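You operate a simulated robot arm through the tools that you are given. There is no shell and no other tool.

You run a simulated robot arm. Do the job below in one go: nothing can be reset, and whatever is moved stays where it is left.

TASK
Tip both pans back into the divider and shut the lower drawer.
Fine: shut the divider knob first; pans back in their places; the seed cabinet's drawer. Spill nothing.

It is judged by the outcome, as a careful person would: the job done as asked, and still so three seconds after it is handed in. It fails if anything else is knocked over, pushed out of place, dropped, spilled or broken.

THE ROBOT
A 7-joint arm with a three-finger gripper, fixed in place. Base frame: the origin is at the foot of the arm, x ahead of it, y to its left, z up. Readings come in mm, degrees, newtons and seconds.
Its first joint turns from -166.0 to 166.0 degrees. Payload 2.69 kg.
Tool frame: the origin (TCP) lies between the finger pads and is the grasp point; the fingertips stand 30 mm ahead of it; z points along the fingers, y is the line along which they close. Largest opening 128 mm; the body of the gripper starts 117 mm behind the TCP.
Orientation is told as [roll, pitch, yaw] about the base's x, y, z axes, in that order, counted from this pose: with the fingers straight down and closing along the base's y, the tool's x points along the base's -x, its y along +y and its z along -z.

THE INTERFACE
- The arm moves only by the tool step_arm. Its argument "moves" is a list of rows, each a list of 7 numbers: the shift along the base's x, y, z in units of 40 mm (1.0 is 40 mm), then the turn, a rotation vector about the base's x, y, z in units of 5 degrees (1.0 is 5 degrees), then the gripper command, from -1 (fully open) to 1 (shut), values between in proportion. In form: [[tx, ty, tz, ax, ay, az, grip], ...]. A call has 1 to 20 rows; each row shifts and turns the commanded pose from where the row before left it. A call with a number of a shift or a turn outside -1 to 1 is refused whole. A row lasts 0.2 s, in which the tool goes at most 50 mm and 8.6 degrees; a call with a longer step from one row to the next is refused whole, and so is a gripper value outside its range. A pose out of reach is approached as far as the arm can. The call stops where the force on the tool passes 80 N (or 10 N more than at its start, if that is more) or the arm is blocked; 0.2 s more then pass. Each finger halts on what it meets, pressing with about 42 N; the grip force reading is that of the motor and also rises with nothing between the fingers. The clock runs only during rows and for 0.2 s after the last one: add rows that do not move to give the fingers time. The reply holds the time, the measured pose of the TCP, the force on the tool along the base axes, the opening and the grip force, in the units named above and with some noise, with the torque about the TCP (base axes, N m) and any sound that the robot's microphone picked up.
- Cameras (640 x 400 px; columns grow to the right, rows downward): "scene" is fixed at [410, -652.1, 1567.2]; the picture's right is [0.92, -0.39, 0.00], its down [-0.25, -0.59, -0.77] and it looks along [0.30, 0.71, -0.64] (base axes); focal length 214 px, centre (320, 200). "wrist" rides on the gripper at [58, 54, -131] in the tool frame; the picture's right is [-0.68, 0.74, 0.00], its down [-0.62, -0.57, -0.55] and it looks along [-0.40, -0.37, 0.84] (tool axes); focal length 234 px, centre (320, 200). There is no depth. A picture from a camera that has moved, and an enlarged one, comes with that camera's place and axes in the base frame and with its lens. The place of the scene camera against the robot may be out by one fixed shift of up to 18 mm in any direction.
- snapshot(camera): a new picture of that camera. The clock stands still meanwhile.
- slide_trunk(by): slides the trunk up (or, below 0, down) by that many mm; the arm rides with it, the base frame stays. It gives what a move gives, with no picture.
- enlarge(camera, box): a new picture of the part [left, top, right, bottom] of that camera's present view, enlarged. The clock stands still meanwhile.
- hand_in(): hands the job in; it is judged then, once.

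Places have to be worked out from the pictures, the camera data and where the tool is seen. Open the gripper and draw the arm clear of the work before you hand the job in, unless the task says otherwise.

The tools are called after "Call:" as a command line: name --pt "numbers of a row" for each row, then --argument value for the rest, lists and objects as JSON in quotes. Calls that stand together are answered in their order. step_arm: Moves the arm, as the interface text tells. Its arguments: {"type":"object","properties":{"moves":{"type":"array","items":{"type":"array","items":{"type":"number"}}}},"required":["moves"]} The other tools are called the same way: slide_trunk (by) slides the trunk up or down; snapshot (camera) takes a picture; enlarge (camera, box) takes an enlarged picture of a part of a camera's view; hand_in () hands the job in.

At the start:

```text
time_s: 0.0
eef_pos: [590.1, 189.7, 1548.7]
orientation: [0.0, 0.0, 0.0]
wrist_force: [0.4, 0.4, -1.1]
wrist_torque: [0.01, -0.04, -0.01]
gripper_width: 128.0
grasp_force: 0.1
trunk travel left (down, up): [-200.0, 150.0]
```

scene: 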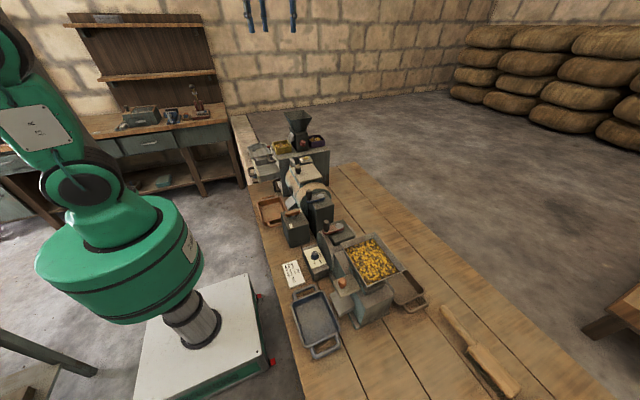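
wrist: 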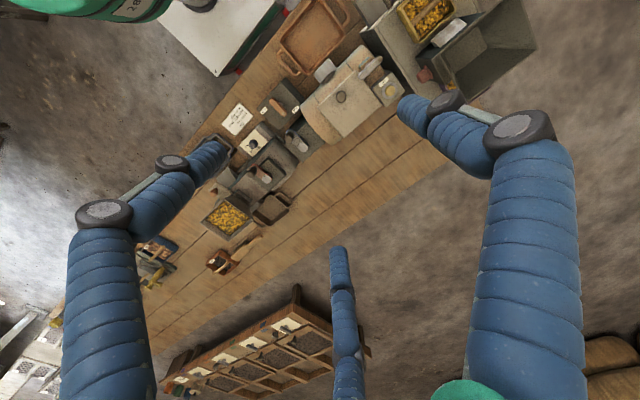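

I'll start by looking closely at the scene before moving anything, since the start pictures are too small to identify the divider, pans, knob and drawers.

Call:
enlarge --camera "scene" --box '[230, 90, 430, 215]'

Call:
enlarge --camera "scene" --box '[270, 200, 470, 360]'

Call:
enlarge --camera "wrist" --box '[190, 0, 540, 219]'

Call:
enlarge --camera "wrist" --box '[120, 200, 440, 400]'

Call:
enlarge --camera "scene" --box '[60, 0, 260, 200]'

```text
3.20 times, centred on (330, 152) of scene
camera zoom: at [410.0, -652.1, 1567.2], right [0.92, -0.39, 0.0], down [-0.25, -0.59, -0.77], along [0.3, 0.71, -0.64], focal length 686 px, centre (288, 352)
```

zoom: 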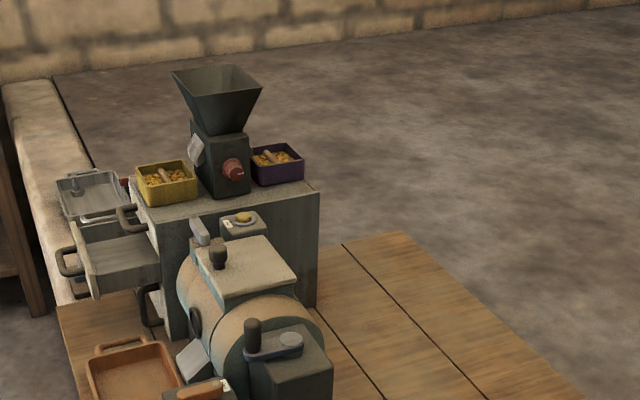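

```text
2.50 times, centred on (370, 280) of scene
camera zoom: at [410.0, -652.1, 1567.2], right [0.92, -0.39, 0.0], down [-0.25, -0.59, -0.77], along [0.3, 0.71, -0.64], focal length 536 px, centre (195, 0)
```

zoom: 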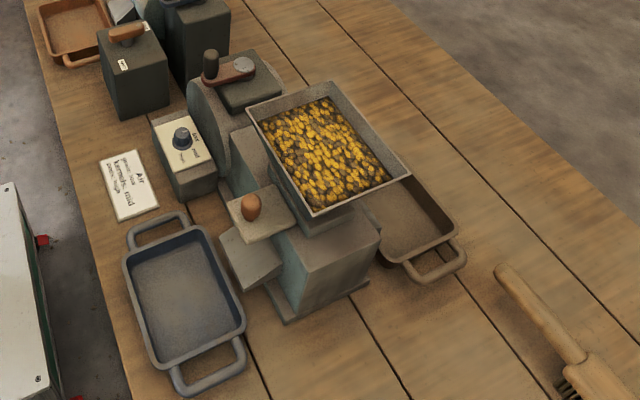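

```text
1.83 times, centred on (365, 110) of wrist
camera zoom: at [530.5, 244.7, 1679.8], right [0.68, 0.74, 0.0], down [0.62, -0.57, 0.55], along [0.4, -0.37, -0.84], focal length 428 px, centre (238, 365)
```

zoom: 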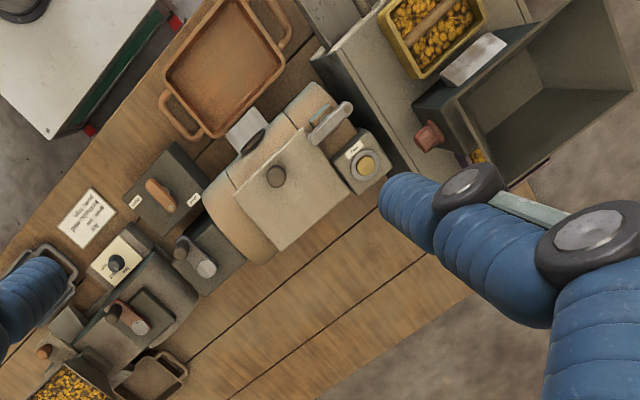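

```text
2.00 times, centred on (280, 300) of wrist
camera zoom: at [530.5, 244.7, 1679.8], right [0.68, 0.74, 0.0], down [0.62, -0.57, 0.55], along [0.4, -0.37, -0.84], focal length 468 px, centre (400, 0)
```

zoom: 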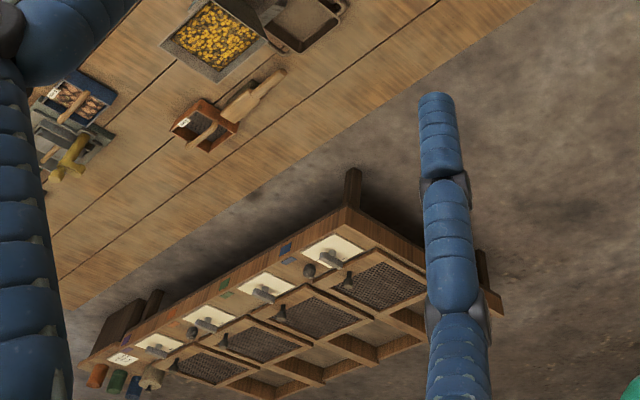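

```text
2.00 times, centred on (160, 100) of scene
camera zoom: at [410.0, -652.1, 1567.2], right [0.92, -0.39, 0.0], down [-0.25, -0.59, -0.77], along [0.3, 0.71, -0.64], focal length 429 px, centre (640, 400)
```

zoom: 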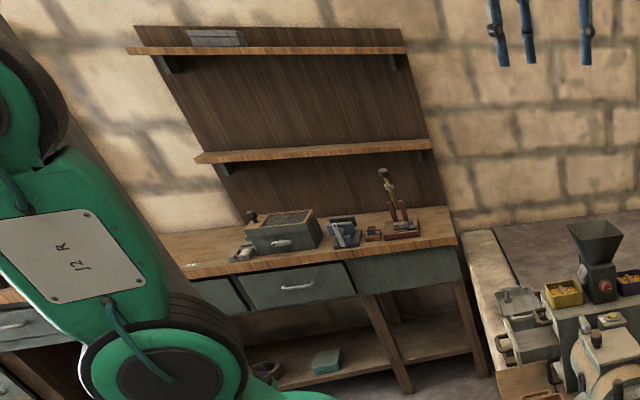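

The bench top works out at about z≈750 with the near edge at x≈400-490: hopper machine near (730,-330), drum near (680,170), cabinet near (745,440). I'll look at the gripper and the remaining areas before moving.

Call:
enlarge --camera "scene" --box '[220, 0, 320, 62]'

Call:
enlarge --camera "scene" --box '[240, 100, 350, 169]'

Call:
enlarge --camera "scene" --box '[280, 160, 360, 250]'

Call:
enlarge --camera "scene" --box '[270, 230, 370, 360]'

Call:
enlarge --camera "wrist" --box '[0, 200, 200, 400]'

```text
6.40 times, centred on (270, 31) of scene
camera zoom: at [410.0, -652.1, 1567.2], right [0.92, -0.39, 0.0], down [-0.25, -0.59, -0.77], along [0.3, 0.71, -0.64], focal length 1373 px, centre (640, 1282)
```

zoom: 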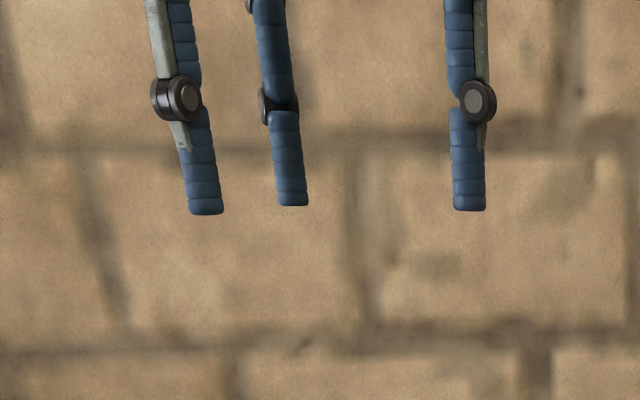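

```text
5.80 times, centred on (295, 134) of scene
camera zoom: at [410.0, -652.1, 1567.2], right [0.92, -0.39, 0.0], down [-0.25, -0.59, -0.77], along [0.3, 0.71, -0.64], focal length 1243 px, centre (465, 580)
```

zoom: 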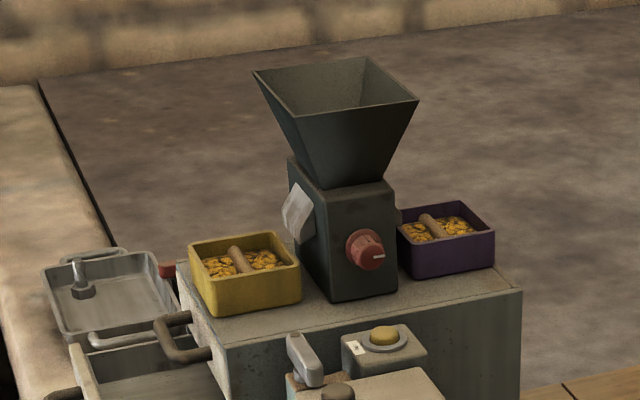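

```text
4.44 times, centred on (320, 205) of scene
camera zoom: at [410.0, -652.1, 1567.2], right [0.92, -0.39, 0.0], down [-0.25, -0.59, -0.77], along [0.3, 0.71, -0.64], focal length 953 px, centre (320, 178)
```

zoom: 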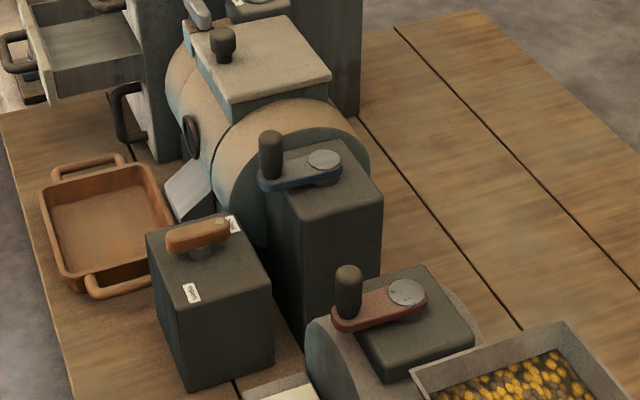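

```text
3.08 times, centred on (320, 295) of scene
camera zoom: at [410.0, -652.1, 1567.2], right [0.92, -0.39, 0.0], down [-0.25, -0.59, -0.77], along [0.3, 0.71, -0.64], focal length 660 px, centre (320, -92)
```

zoom: 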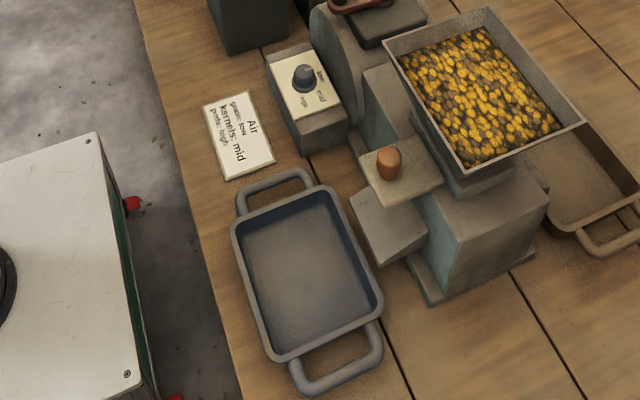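

```text
2.00 times, centred on (100, 300) of wrist
camera zoom: at [530.5, 244.7, 1679.8], right [0.68, 0.74, 0.0], down [0.62, -0.57, 0.55], along [0.4, -0.37, -0.84], focal length 468 px, centre (760, 0)
```

zoom: 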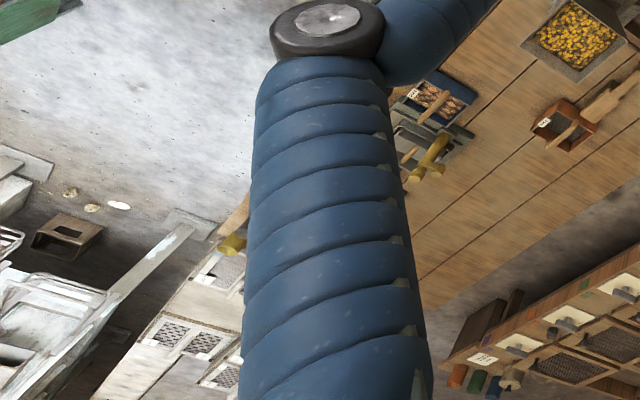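

The funnel device with the red knob, flanked by a yellow and a purple pan holding corn, stands on the cabinet and looks like the divider; the aspirator by the "Air" card looks like something else. I'll move high above toward it, well clear, for a better wrist view.

Call:
step_arm --pt "-0.075 0.925 -0.25 0 0 0 -1" --pt "-0.075 0.925 -0.25 0 0 0 -1" --pt "-0.075 0.925 -0.25 0 0 0 -1" --pt "-0.075 0.925 -0.25 0 0 0 -1" --pt "-0.075 0.925 -0.25 0 0 0 -1" --pt "-0.075 0.925 -0.25 0 0 0 -1" --pt "-0.075 0.925 -0.25 0 0 0 -1" --pt "-0.075 0.925 -0.25 0 0 0 -1" --pt "-0.075 0.925 -0.25 0 0 0 -1" --pt "-0.075 0.925 -0.25 0 0 0 -1" --pt "0 0 0 0 0 0 -1"

Call:
snapshot --camera "wrist"

Call:
snapshot --camera "scene"

```text
time_s: 2.4
eef_pos: [558.9, 562.7, 1447.9]
orientation: [-0.1, 0.0, -0.1]
wrist_force: [0.4, 0.4, 0.1]
wrist_torque: [-0.06, -0.02, 0.01]
gripper_width: 128.0
grasp_force: 0.1
trunk travel left (down, up): [-200.0, 150.0]
```

```text
taken
camera wrist: at [500.1, 616.0, 1578.6], right [0.68, 0.74, 0.0], down [0.62, -0.57, 0.55], along [0.4, -0.37, -0.84], focal length 234 px, centre (320, 200)
```

wrist: 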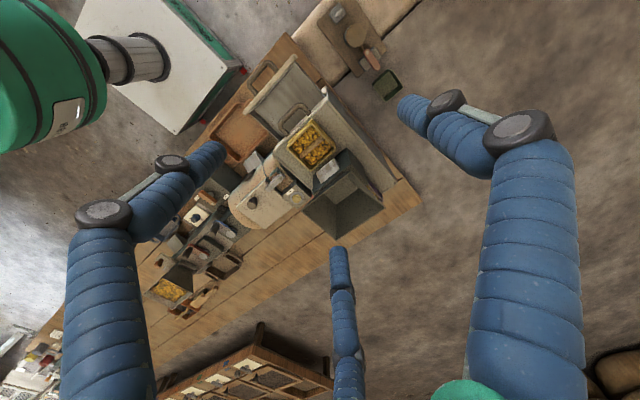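

```text
taken
```

scene: 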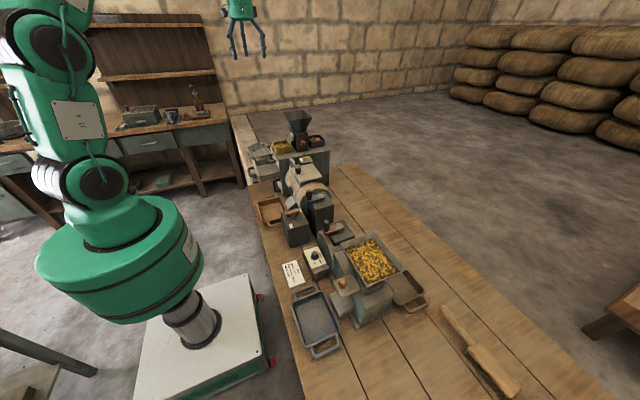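

The gripper is far above the cabinet, with nothing touched. I'll enlarge the wrist view of the cabinet and surroundings.

Call:
enlarge --camera "wrist" --box '[200, 30, 424, 170]'

Call:
enlarge --camera "wrist" --box '[230, 90, 410, 202]'

Call:
enlarge --camera "wrist" --box '[290, 0, 430, 100]'

Call:
enlarge --camera "wrist" --box '[140, 180, 260, 320]'

```text
2.86 times, centred on (312, 100) of wrist
camera zoom: at [500.1, 616.0, 1578.6], right [0.68, 0.74, 0.0], down [0.62, -0.57, 0.55], along [0.4, -0.37, -0.84], focal length 669 px, centre (343, 486)
```

zoom: 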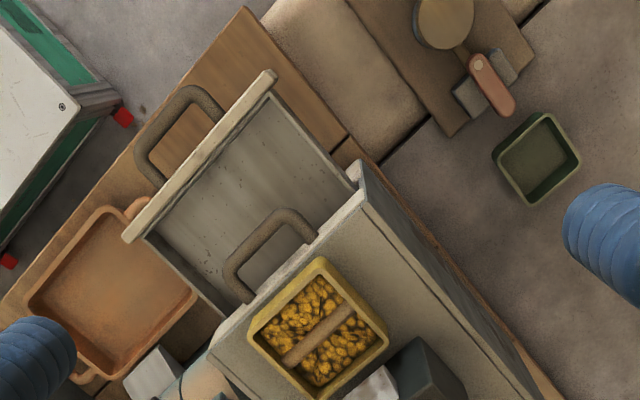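

```text
3.56 times, centred on (320, 146) of wrist
camera zoom: at [500.1, 616.0, 1578.6], right [0.68, 0.74, 0.0], down [0.62, -0.57, 0.55], along [0.4, -0.37, -0.84], focal length 833 px, centre (320, 392)
```

zoom: 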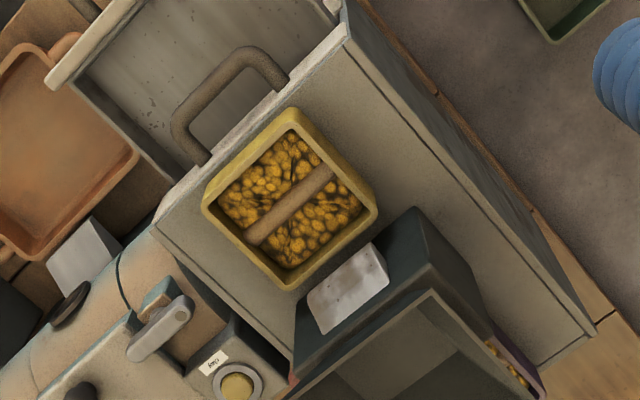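

```text
4.00 times, centred on (360, 50) of wrist
camera zoom: at [500.1, 616.0, 1578.6], right [0.68, 0.74, 0.0], down [0.62, -0.57, 0.55], along [0.4, -0.37, -0.84], focal length 937 px, centre (160, 800)
```

zoom: 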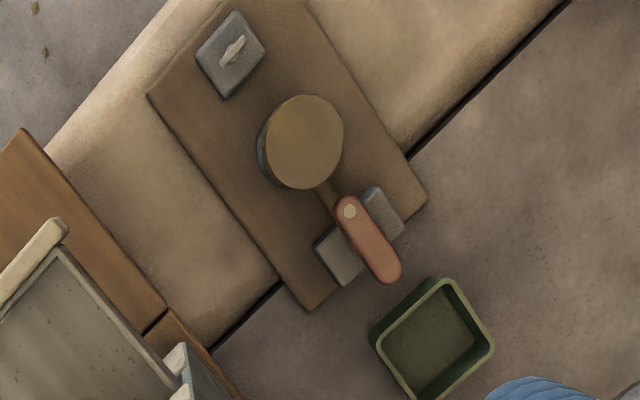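

```text
2.86 times, centred on (200, 250) of wrist
camera zoom: at [500.1, 616.0, 1578.6], right [0.68, 0.74, 0.0], down [0.62, -0.57, 0.55], along [0.4, -0.37, -0.84], focal length 669 px, centre (663, 57)
```

zoom: 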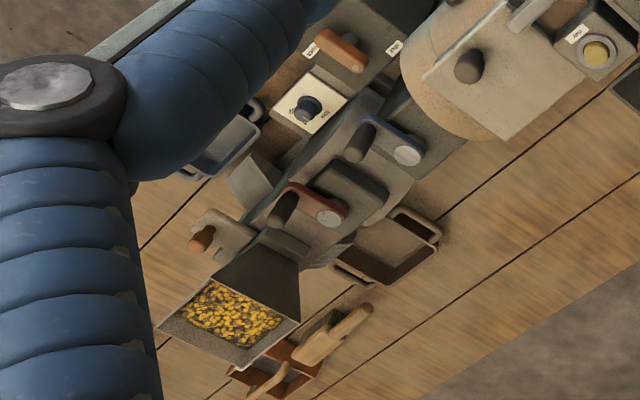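

The yellow and purple pans have bar handles across the corn, and the cabinet front (facing -x) has an open drawer. I'll zoom hard on the cabinet front from the scene camera to count the drawers, and on the knob.

Call:
enlarge --camera "scene" --box '[240, 140, 300, 200]'

Call:
enlarge --camera "scene" --box '[270, 105, 334, 165]'

Call:
enlarge --camera "wrist" --box '[280, 120, 420, 240]'

```text
6.67 times, centred on (270, 170) of scene
camera zoom: at [410.0, -652.1, 1567.2], right [0.92, -0.39, 0.0], down [-0.25, -0.59, -0.77], along [0.3, 0.71, -0.64], focal length 1430 px, centre (653, 400)
```

zoom: 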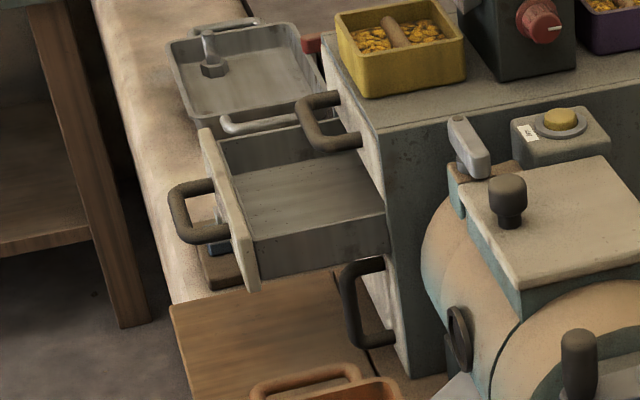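

```text
6.67 times, centred on (302, 135) of scene
camera zoom: at [410.0, -652.1, 1567.2], right [0.92, -0.39, 0.0], down [-0.25, -0.59, -0.77], along [0.3, 0.71, -0.64], focal length 1430 px, centre (440, 633)
```

zoom: 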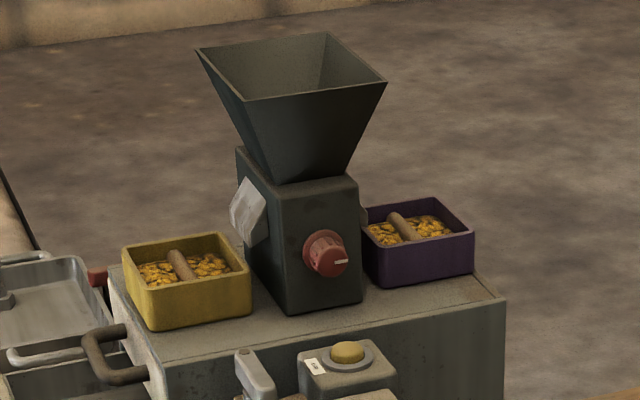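

```text
3.33 times, centred on (350, 180) of wrist
camera zoom: at [500.1, 616.0, 1578.6], right [0.68, 0.74, 0.0], down [0.62, -0.57, 0.55], along [0.4, -0.37, -0.84], focal length 781 px, centre (220, 267)
```

zoom: 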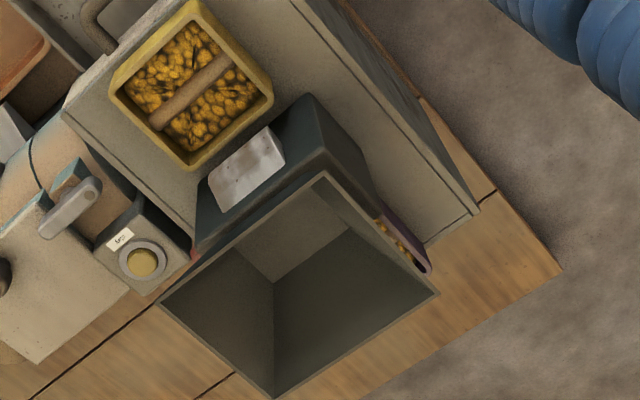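

The zooms are re-rendered optically, so I can use them for detail. The hopper rim comes out at about x 679–790, y 399–529, z≈1187, and the open drawer's front at x≈475, z≈930. Next I'll zoom tightly on the knob, both pans and the drawer.

Call:
enlarge --camera "scene" --box '[292, 134, 314, 148]'

Call:
enlarge --camera "scene" --box '[304, 132, 328, 147]'

Call:
enlarge --camera "scene" --box '[268, 134, 296, 152]'

Call:
enlarge --camera "scene" --box '[240, 150, 290, 200]'

Call:
enlarge --camera "wrist" --box '[280, 112, 344, 152]'

Call:
enlarge --camera "wrist" --box '[294, 160, 326, 210]'

```text
16.00 times, centred on (303, 141) of scene
camera zoom: at [410.0, -652.1, 1567.2], right [0.92, -0.39, 0.0], down [-0.25, -0.59, -0.77], along [0.3, 0.71, -0.64], focal length 3432 px, centre (592, 1144)
```

zoom: 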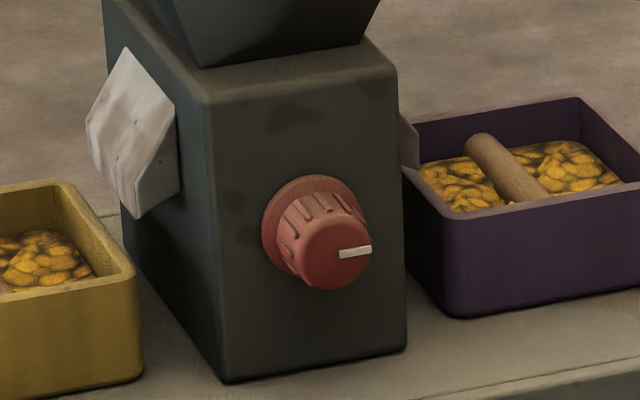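

```text
16.00 times, centred on (316, 140) of scene
camera zoom: at [410.0, -652.1, 1567.2], right [0.92, -0.39, 0.0], down [-0.25, -0.59, -0.77], along [0.3, 0.71, -0.64], focal length 3432 px, centre (384, 1168)
```

zoom: 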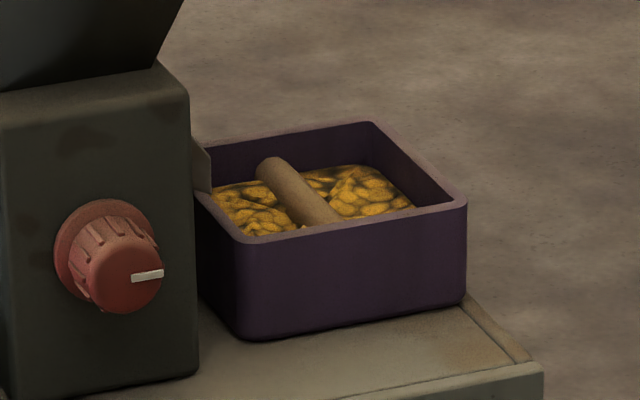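

```text
16.00 times, centred on (282, 143) of scene
camera zoom: at [410.0, -652.1, 1567.2], right [0.92, -0.39, 0.0], down [-0.25, -0.59, -0.77], along [0.3, 0.71, -0.64], focal length 3432 px, centre (928, 1112)
```

zoom: 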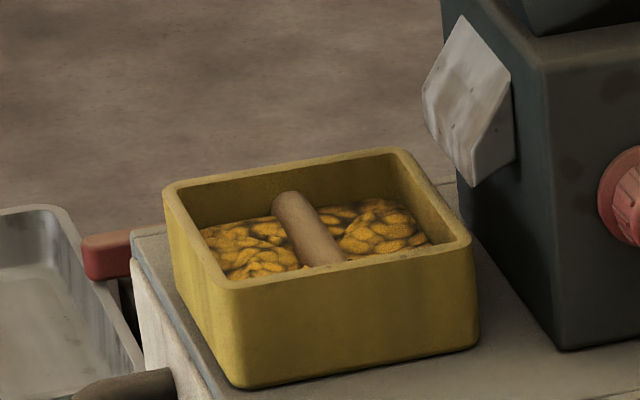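

```text
8.00 times, centred on (265, 175) of scene
camera zoom: at [410.0, -652.1, 1567.2], right [0.92, -0.39, 0.0], down [-0.25, -0.59, -0.77], along [0.3, 0.71, -0.64], focal length 1716 px, centre (760, 400)
```

zoom: 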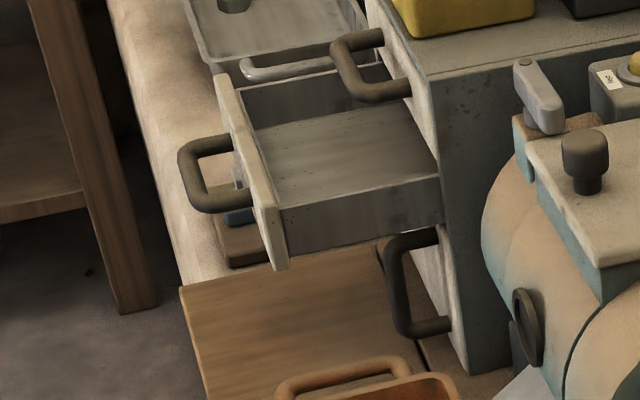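

```text
10.00 times, centred on (312, 132) of wrist
camera zoom: at [500.1, 616.0, 1578.6], right [0.68, 0.74, 0.0], down [0.62, -0.57, 0.55], along [0.4, -0.37, -0.84], focal length 2342 px, centre (400, 880)
```

zoom: 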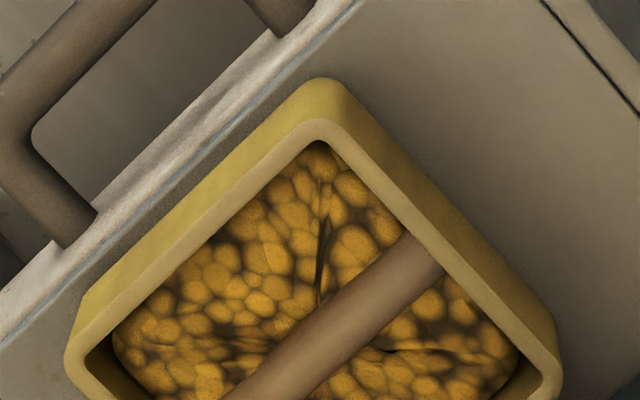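

```text
8.00 times, centred on (310, 185) of wrist
camera zoom: at [500.1, 616.0, 1578.6], right [0.68, 0.74, 0.0], down [0.62, -0.57, 0.55], along [0.4, -0.37, -0.84], focal length 1873 px, centre (400, 320)
```

zoom: 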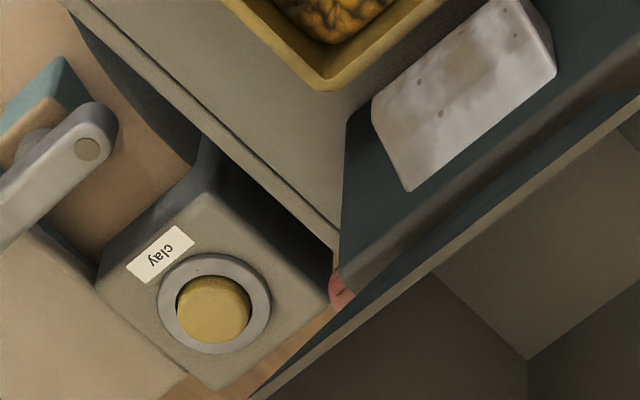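

The corn sits level in both pans with a crossbar along y, and the knob's pointer shows +x with no labels visible. I'll yaw the tool -90° and put the wrist camera straight above the hopper, to see whether the gate at its bottom is open.

Call:
step_arm --pt "0.17 -0.22 0 0 0 -1 -1" --pt "0.17 -0.22 0 0 0 -1 -1" --pt "0.17 -0.22 0 0 0 -1 -1" --pt "0.17 -0.22 0 0 0 -1 -1" --pt "0.17 -0.22 0 0 0 -1 -1" --pt "0.17 -0.22 0 0 0 -1 -1" --pt "0.17 -0.22 0 0 0 -1 -1" --pt "0.17 -0.22 0 0 0 -1 -1" --pt "0.17 -0.22 0 0 0 -1 -1" --pt "0.17 -0.22 0 0 0 -1 -1" --pt "0.17 -0.22 0 0 0 -1 -1" --pt "0.17 -0.22 0 0 0 -1 -1" --pt "0.17 -0.22 0 0 0 -1 -1" --pt "0.17 -0.22 0 0 0 -1 -1" --pt "0.17 -0.22 0 0 0 -1 -1" --pt "0.17 -0.22 0 0 0 -1 -1" --pt "0.17 -0.22 0 0 0 -1 -1" --pt "0.17 -0.22 0 0 0 -1 -1" --pt "0 0 0 0 0 0 -1"

Call:
snapshot --camera "wrist"

```text
time_s: 6.4
eef_pos: [681.9, 401.9, 1448.9]
orientation: [-0.1, 0.0, -90.0]
wrist_force: [-0.3, -0.8, -0.3]
wrist_torque: [-0.01, 0.0, 0.0]
gripper_width: 128.0
grasp_force: 0.1
trunk travel left (down, up): [-200.0, 150.0]
```

```text
taken
camera wrist: at [735.2, 460.8, 1580.4], right [0.74, -0.68, 0.0], down [-0.57, -0.62, 0.55], along [-0.37, -0.4, -0.84], focal length 234 px, centre (320, 200)
```

wrist: 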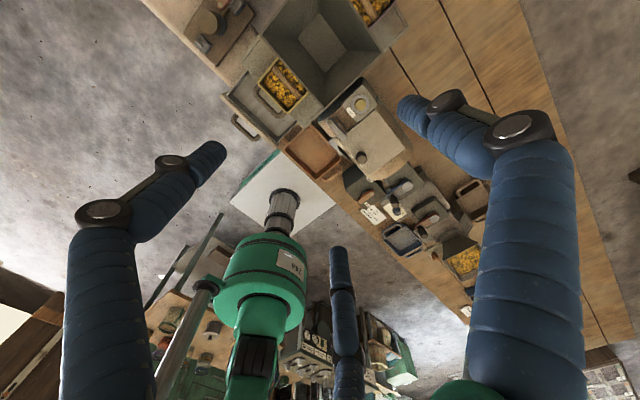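

The camera is now straight above the hopper. I'll zoom into the hopper interior, the pans and the cabinet from here.

Call:
enlarge --camera "wrist" --box '[260, 0, 388, 80]'

Call:
enlarge --camera "wrist" --box '[290, 20, 354, 60]'

Call:
enlarge --camera "wrist" --box '[345, 0, 409, 40]'

Call:
enlarge --camera "wrist" --box '[220, 50, 348, 130]'

Call:
enlarge --camera "wrist" --box '[330, 140, 500, 300]'

```text
5.00 times, centred on (324, 40) of wrist
camera zoom: at [735.2, 460.8, 1580.4], right [0.74, -0.68, 0.0], down [-0.57, -0.62, 0.55], along [-0.37, -0.4, -0.84], focal length 1171 px, centre (300, 1000)
```

zoom: 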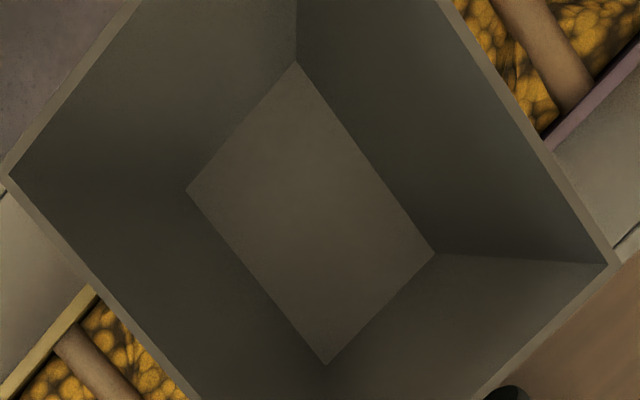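

```text
10.00 times, centred on (322, 40) of wrist
camera zoom: at [735.2, 460.8, 1580.4], right [0.74, -0.68, 0.0], down [-0.57, -0.62, 0.55], along [-0.37, -0.4, -0.84], focal length 2342 px, centre (300, 1800)
```

zoom: 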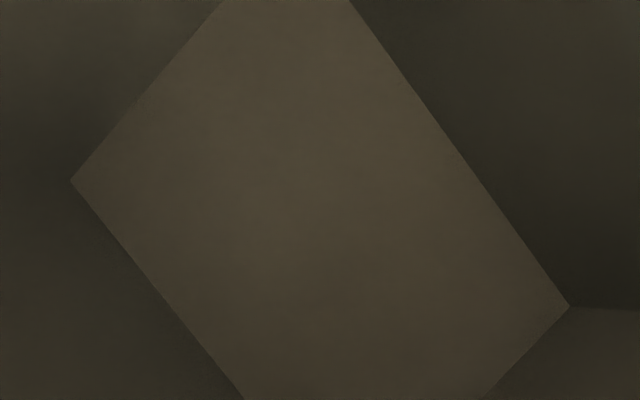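

```text
10.00 times, centred on (377, 20) of wrist
camera zoom: at [735.2, 460.8, 1580.4], right [0.74, -0.68, 0.0], down [-0.57, -0.62, 0.55], along [-0.37, -0.4, -0.84], focal length 2342 px, centre (-250, 2000)
```

zoom: 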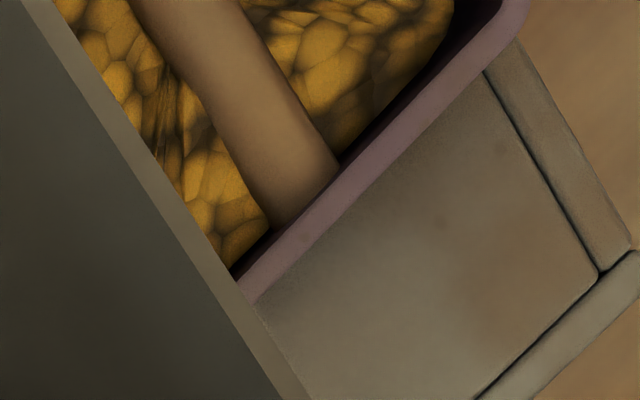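

```text
5.00 times, centred on (284, 90) of wrist
camera zoom: at [735.2, 460.8, 1580.4], right [0.74, -0.68, 0.0], down [-0.57, -0.62, 0.55], along [-0.37, -0.4, -0.84], focal length 1171 px, centre (500, 750)
```

zoom: 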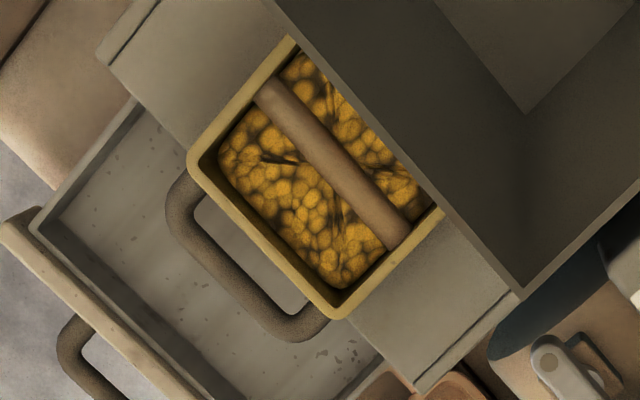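

```text
2.50 times, centred on (415, 220) of wrist
camera zoom: at [735.2, 460.8, 1580.4], right [0.74, -0.68, 0.0], down [-0.57, -0.62, 0.55], along [-0.37, -0.4, -0.84], focal length 585 px, centre (82, 150)
```

zoom: 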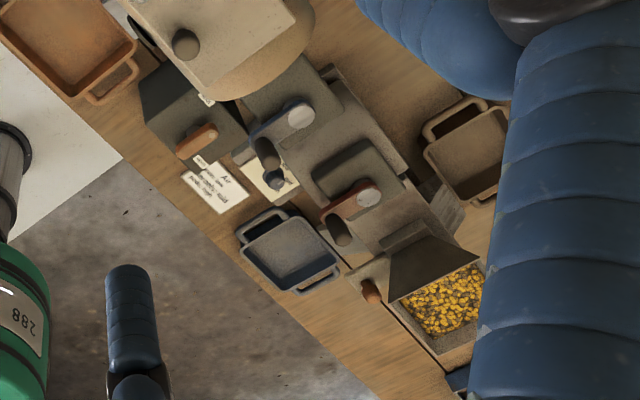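

The hopper is empty and its floor looks flat from above, so the gate state isn't visible there. I'll back off toward -y and turn the tool to point +y, high above the drum machine, to face the knob side.

Call:
step_arm --pt "0.0736 -0.35 -0.1375 1 0 0 -1" --pt "0.0736 -0.35 -0.1375 1 0 0 -1" --pt "0.0736 -0.35 -0.1375 1 0 0 -1" --pt "0.0736 -0.35 -0.1375 1 0 0 -1" --pt "0.0736 -0.35 -0.1375 1 0 0 -1" --pt "0.0736 -0.35 -0.1375 1 0 0 -1" --pt "0.0736 -0.35 -0.1375 1 0 0 -1" --pt "0.0736 -0.35 -0.1375 1 0 0 -1" --pt "0.0736 -0.35 -0.1375 1 0 0 -1" --pt "0.0736 -0.35 -0.1375 1 0 0 -1" --pt "0.0736 -0.35 -0.1375 1 0 0 -1" --pt "0.0736 -0.35 -0.1375 1 0 0 -1" --pt "0.0736 -0.35 -0.1375 1 0 0 -1" --pt "0.0736 -0.35 -0.1375 1 0 0 -1" --pt "0.0736 -0.35 -0.1375 1 0 0 -1" --pt "0.0736 -0.35 -0.1375 1 0 0 -1" --pt "0.0736 -0.35 -0.1375 1 0 0 -1" --pt "0.0736 -0.35 -0.1375 1 0 0 -1" --pt "0 0 0 0 0 0 -1" --pt "0 0 0 0 0 0 -1"

Call:
snapshot --camera "wrist"

Call:
snapshot --camera "scene"

```text
time_s: 10.6
eef_pos: [735.2, 150.5, 1349.2]
orientation: [130.2, 90.1, 40.3]
wrist_force: [-0.9, 0.9, 0.3]
wrist_torque: [-0.02, 0.02, -0.01]
gripper_width: 127.7
grasp_force: 0.2
trunk travel left (down, up): [-200.0, 150.0]
```

```text
taken
camera wrist: at [788.0, 19.6, 1408.3], right [0.74, 0.0, -0.68], down [-0.57, -0.55, -0.62], along [-0.37, 0.84, -0.4], focal length 234 px, centre (320, 200)
```

wrist: 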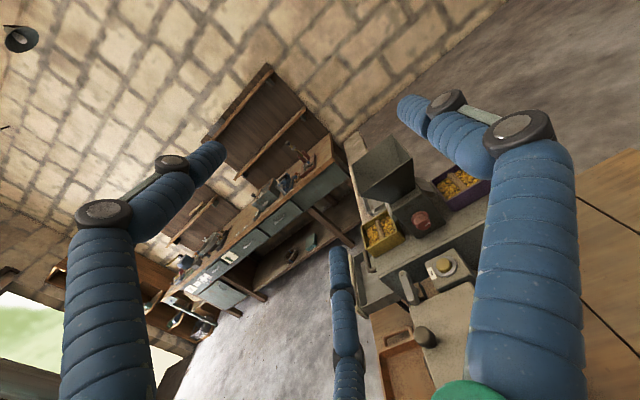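

```text
taken
```

scene: 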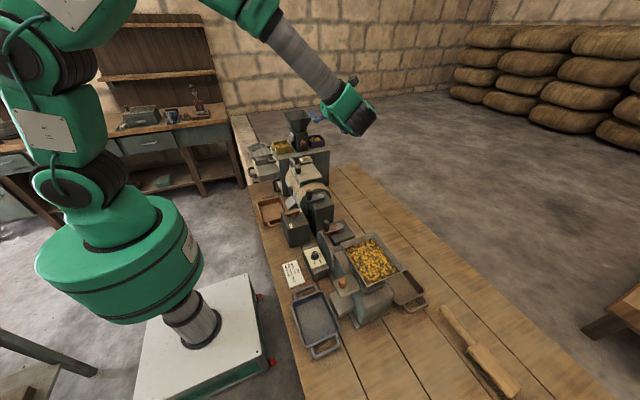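

The tool now points +y and the wrist camera faces the knob side. I'll zoom in on the knob and divider face.

Call:
enlarge --camera "wrist" --box '[340, 130, 500, 230]'

Call:
enlarge --camera "wrist" --box '[396, 205, 444, 235]'

Call:
enlarge --camera "wrist" --box '[350, 200, 510, 300]'

Call:
enlarge --camera "scene" --box '[300, 60, 400, 140]'

```text
4.00 times, centred on (420, 180) of wrist
camera zoom: at [788.0, 19.6, 1408.3], right [0.74, 0.0, -0.68], down [-0.57, -0.55, -0.62], along [-0.37, 0.84, -0.4], focal length 937 px, centre (-80, 280)
```

zoom: 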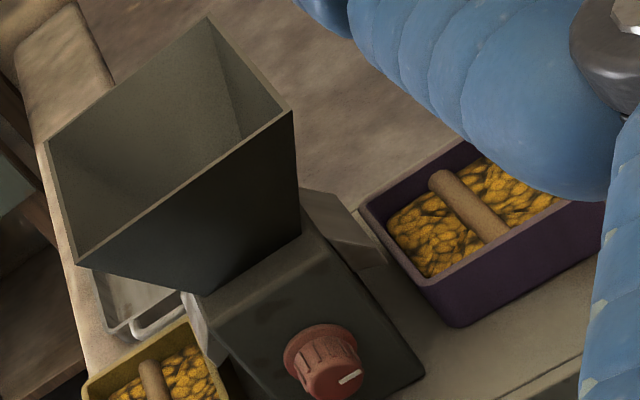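

```text
13.33 times, centred on (420, 220) of wrist
camera zoom: at [788.0, 19.6, 1408.3], right [0.74, 0.0, -0.68], down [-0.57, -0.55, -0.62], along [-0.37, 0.84, -0.4], focal length 3122 px, centre (-1013, -67)
```

zoom: 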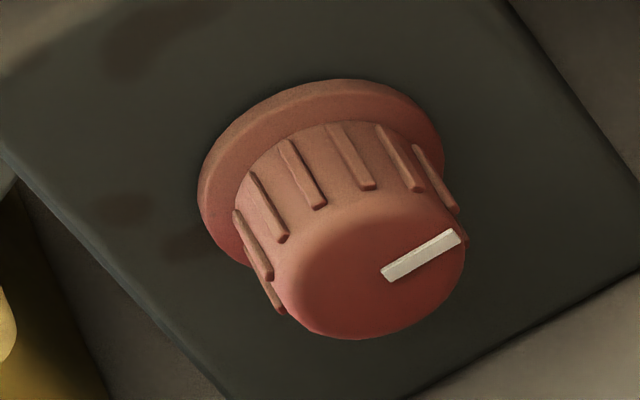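

```text
4.00 times, centred on (430, 250) of wrist
camera zoom: at [788.0, 19.6, 1408.3], right [0.74, 0.0, -0.68], down [-0.57, -0.55, -0.62], along [-0.37, 0.84, -0.4], focal length 937 px, centre (-120, 0)
```

zoom: 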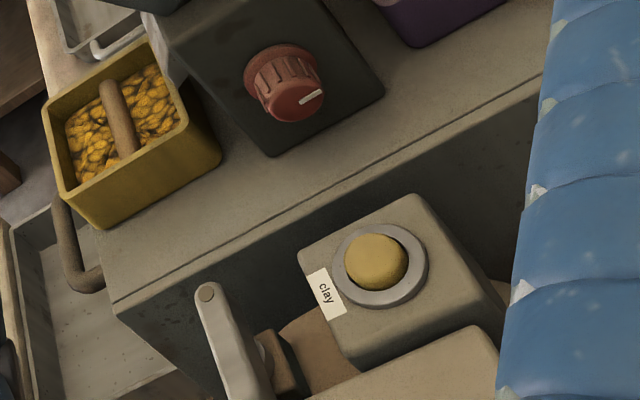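

```text
5.00 times, centred on (350, 100) of scene
camera zoom: at [410.0, -652.1, 1567.2], right [0.92, -0.39, 0.0], down [-0.25, -0.59, -0.77], along [0.3, 0.71, -0.64], focal length 1072 px, centre (170, 700)
```

zoom: 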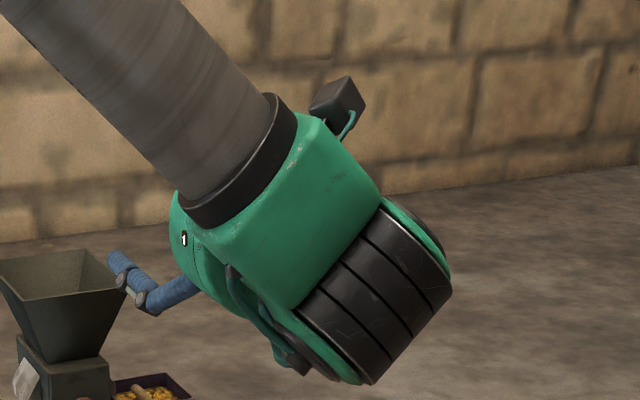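

There are no labels at all; the knob is about Ø30 mm, its front centre near (740, 380, 1050), axis along y, with the divider face at y≈407. I'll part-close the fingers to about 70 mm, tilt the tool 25° nose-down so the wrist clears the drum machine, and go to a pre-grasp in front of the knob.

Call:
step_arm --pt "0.016 0.43 -0.79 -0.625 0 0 -0.1" --pt "0.016 0.43 -0.79 -0.625 0 0 -0.1" --pt "0.016 0.43 -0.79 -0.625 0 0 -0.1" --pt "0.016 0.43 -0.79 -0.625 0 0 -0.1" --pt "0.016 0.43 -0.79 -0.625 0 0 -0.1" --pt "0.016 0.43 -0.79 -0.625 0 0 -0.1" --pt "0.016 0.43 -0.79 -0.625 0 0 -0.1" --pt "0.016 0.43 -0.79 -0.625 0 0 -0.1" --pt "0 0 0 0 0 0 -0.1"

Call:
snapshot --camera "wrist"

Call:
enlarge --camera "scene" --box '[260, 90, 400, 190]'

```text
time_s: 12.6
eef_pos: [736.4, 288.7, 1098.5]
orientation: [-0.1, 65.0, -90.1]
wrist_force: [-0.2, 0.2, 0.4]
wrist_torque: [0.02, 0.04, 0.01]
gripper_width: 70.4
grasp_force: 0.0
trunk travel left (down, up): [-200.0, 150.0]
```

```text
taken
camera wrist: at [791.4, 195.4, 1206.7], right [0.74, -0.29, -0.61], down [-0.57, -0.76, -0.33], along [-0.37, 0.59, -0.72], focal length 234 px, centre (320, 200)
```

wrist: 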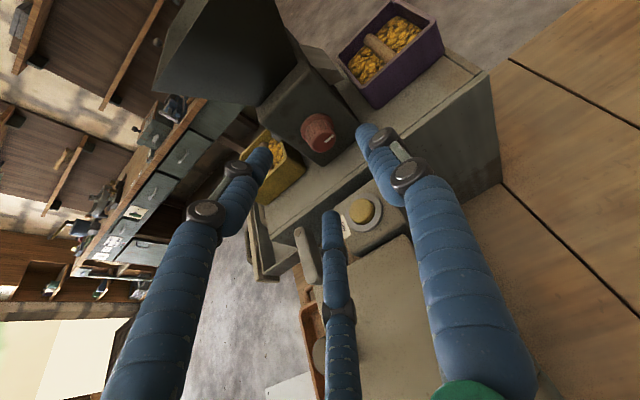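

```text
4.00 times, centred on (330, 140) of scene
camera zoom: at [410.0, -652.1, 1567.2], right [0.92, -0.39, 0.0], down [-0.25, -0.59, -0.77], along [0.3, 0.71, -0.64], focal length 858 px, centre (280, 440)
```

zoom: 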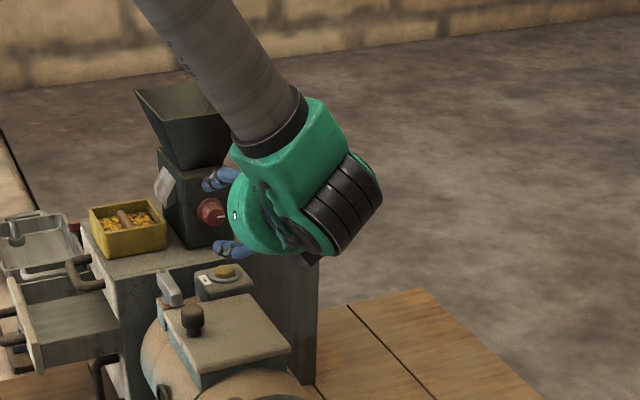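

The wrist view shows the fingers straddling the line to the knob with good clearance. I'll zoom from here to refine the knob position before advancing.

Call:
enlarge --camera "wrist" --box '[280, 100, 376, 160]'

Call:
enlarge --camera "wrist" --box '[230, 180, 430, 305]'

```text
6.67 times, centred on (328, 130) of wrist
camera zoom: at [791.4, 195.4, 1206.7], right [0.74, -0.29, -0.61], down [-0.57, -0.76, -0.33], along [-0.37, 0.59, -0.72], focal length 1561 px, centre (267, 667)
```

zoom: 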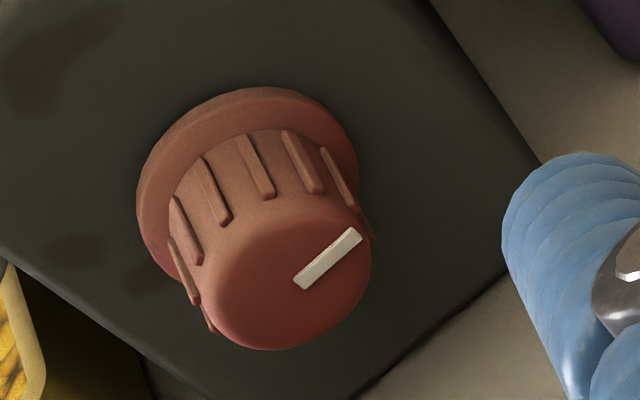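

```text
3.20 times, centred on (330, 242) of wrist
camera zoom: at [791.4, 195.4, 1206.7], right [0.74, -0.29, -0.61], down [-0.57, -0.76, -0.33], along [-0.37, 0.59, -0.72], focal length 749 px, centre (288, 64)
```

zoom: 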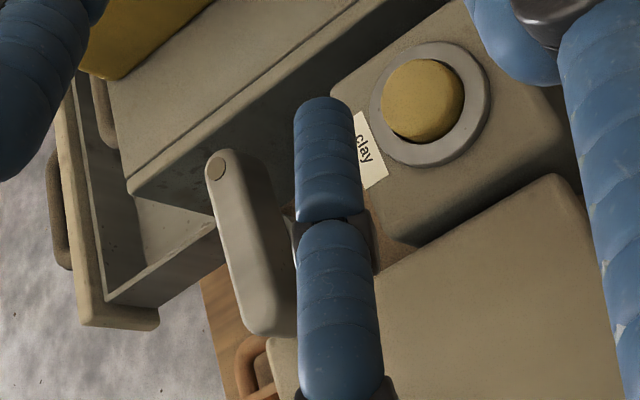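

Refined knob axis: (740.5, y, 1053), front at y≈381, skirt at ≈402. I'll advance along the tool axis so the tips end near y≈397, just short of the skirt, without closing yet.

Call:
step_arm --pt "0.025 0.405 -0.19 0 0 0 -0.1" --pt "0.025 0.405 -0.19 0 0 0 -0.1" --pt "0.025 0.405 -0.19 0 0 0 -0.1" --pt "0.015 0.405 -0.19 0 0 0 -0.1" --pt "0.01 0.405 -0.19 0 0 0 -0.1" --pt "0 0 0 0 0 0 -0.1" --pt "0 0 0 0 0 0 -0.1"

Call:
snapshot --camera "wrist"

Call:
enlarge --camera "wrist" --box '[240, 110, 400, 210]'

Call:
enlarge --camera "scene" --box '[260, 90, 356, 150]'

```text
time_s: 14.2
eef_pos: [743.4, 370.9, 1059.4]
orientation: [-0.1, 65.0, -90.0]
wrist_force: [-1.9, -3.5, 4.1]
wrist_torque: [0.1, 0.04, 0.11]
gripper_width: 79.2
grasp_force: 2.3
trunk travel left (down, up): [-200.0, 150.0]
```

```text
taken
camera wrist: at [796.1, 276.7, 1168.2], right [0.74, -0.29, -0.61], down [-0.57, -0.76, -0.33], along [-0.37, 0.59, -0.72], focal length 234 px, centre (320, 200)
```

wrist: 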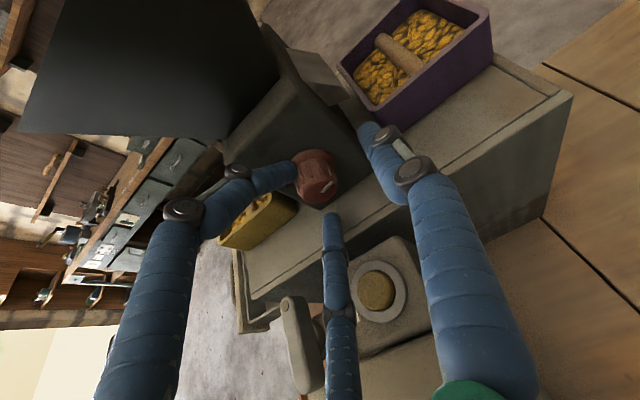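

```text
4.00 times, centred on (320, 160) of wrist
camera zoom: at [796.1, 276.7, 1168.2], right [0.74, -0.29, -0.61], down [-0.57, -0.76, -0.33], along [-0.37, 0.59, -0.72], focal length 937 px, centre (320, 360)
```

zoom: 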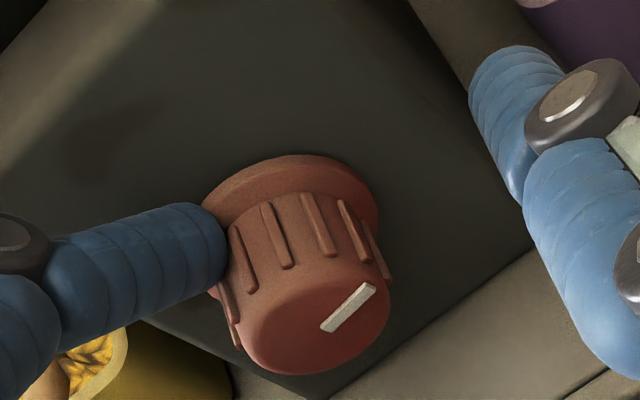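

```text
6.67 times, centred on (308, 120) of scene
camera zoom: at [410.0, -652.1, 1567.2], right [0.92, -0.39, 0.0], down [-0.25, -0.59, -0.77], along [0.3, 0.71, -0.64], focal length 1430 px, centre (400, 733)
```

zoom: 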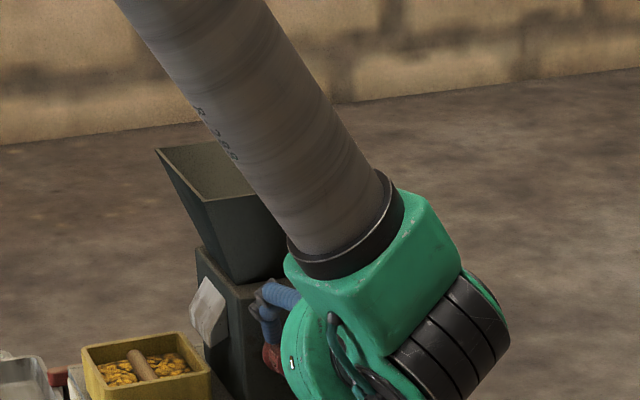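

The width was pushed from 70 to 79 mm and one finger bent, so the hand really is three radial fingers at 120°, and the 25° tilt drove the upper finger into the divider face. I'll back straight out, reduce the tilt to 10°, and roll 30° clockwise so one finger is on top and none points down at the clay button.

Call:
step_arm --pt "0 -0.405 0.19 0 0 0 -0.1" --pt "0 -0.405 0.19 0 0 0 -0.1" --pt "0 -0.405 0.19 0 0 0 -0.1" --pt "0 -0.405 0.19 0 0 0 -0.1" --pt "0 -0.405 0.19 0 0 0 0.0" --pt "0 0 0 1 0 0 0.1" --pt "0 0 0 1 0 0 0.125" --pt "0 0 0 1 0 0 0.125" --pt "0 0 0 0 0.985 -0.174 0.125" --pt "0 0 0 0 0.985 -0.174 0.125" --pt "0 0 0 0 0.985 -0.174 0.125" --pt "0 0 0 0 0.985 -0.174 0.125" --pt "0 0 0 0 0.985 -0.174 0.125" --pt "0 0 0 0 0.985 -0.174 0.125" --pt "0 0 0 0 0 0 0.125"

Call:
snapshot --camera "wrist"

Call:
enlarge --camera "scene" --box '[260, 90, 388, 170]'

```text
time_s: 17.4
eef_pos: [743.3, 288.4, 1097.1]
orientation: [-70.6, 58.5, -163.4]
wrist_force: [0.0, 0.0, -0.2]
wrist_torque: [0.04, 0.0, -0.03]
gripper_width: 56.4
grasp_force: 0.1
trunk travel left (down, up): [-200.0, 150.0]
```

```text
taken
camera wrist: at [818.6, 163.5, 1142.8], right [0.3, -0.17, -0.94], down [-0.8, -0.58, -0.15], along [-0.52, 0.8, -0.31], focal length 234 px, centre (320, 200)
```

wrist: 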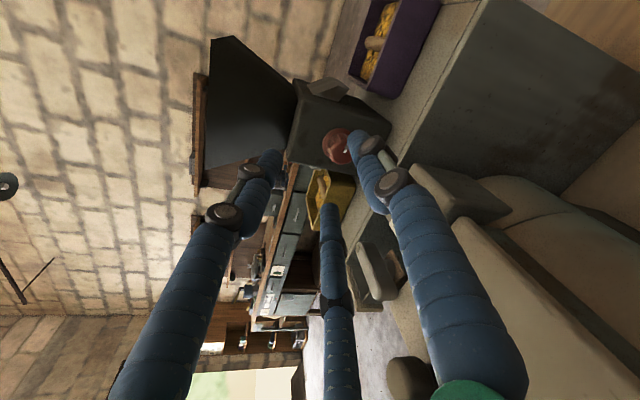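

```text
5.00 times, centred on (324, 130) of scene
camera zoom: at [410.0, -652.1, 1567.2], right [0.92, -0.39, 0.0], down [-0.25, -0.59, -0.77], along [0.3, 0.71, -0.64], focal length 1072 px, centre (300, 550)
```

zoom: 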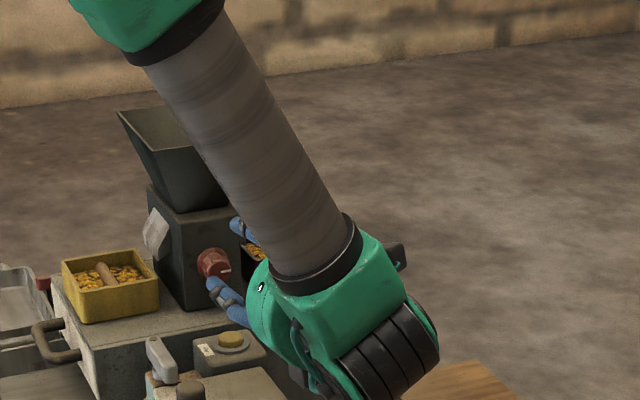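

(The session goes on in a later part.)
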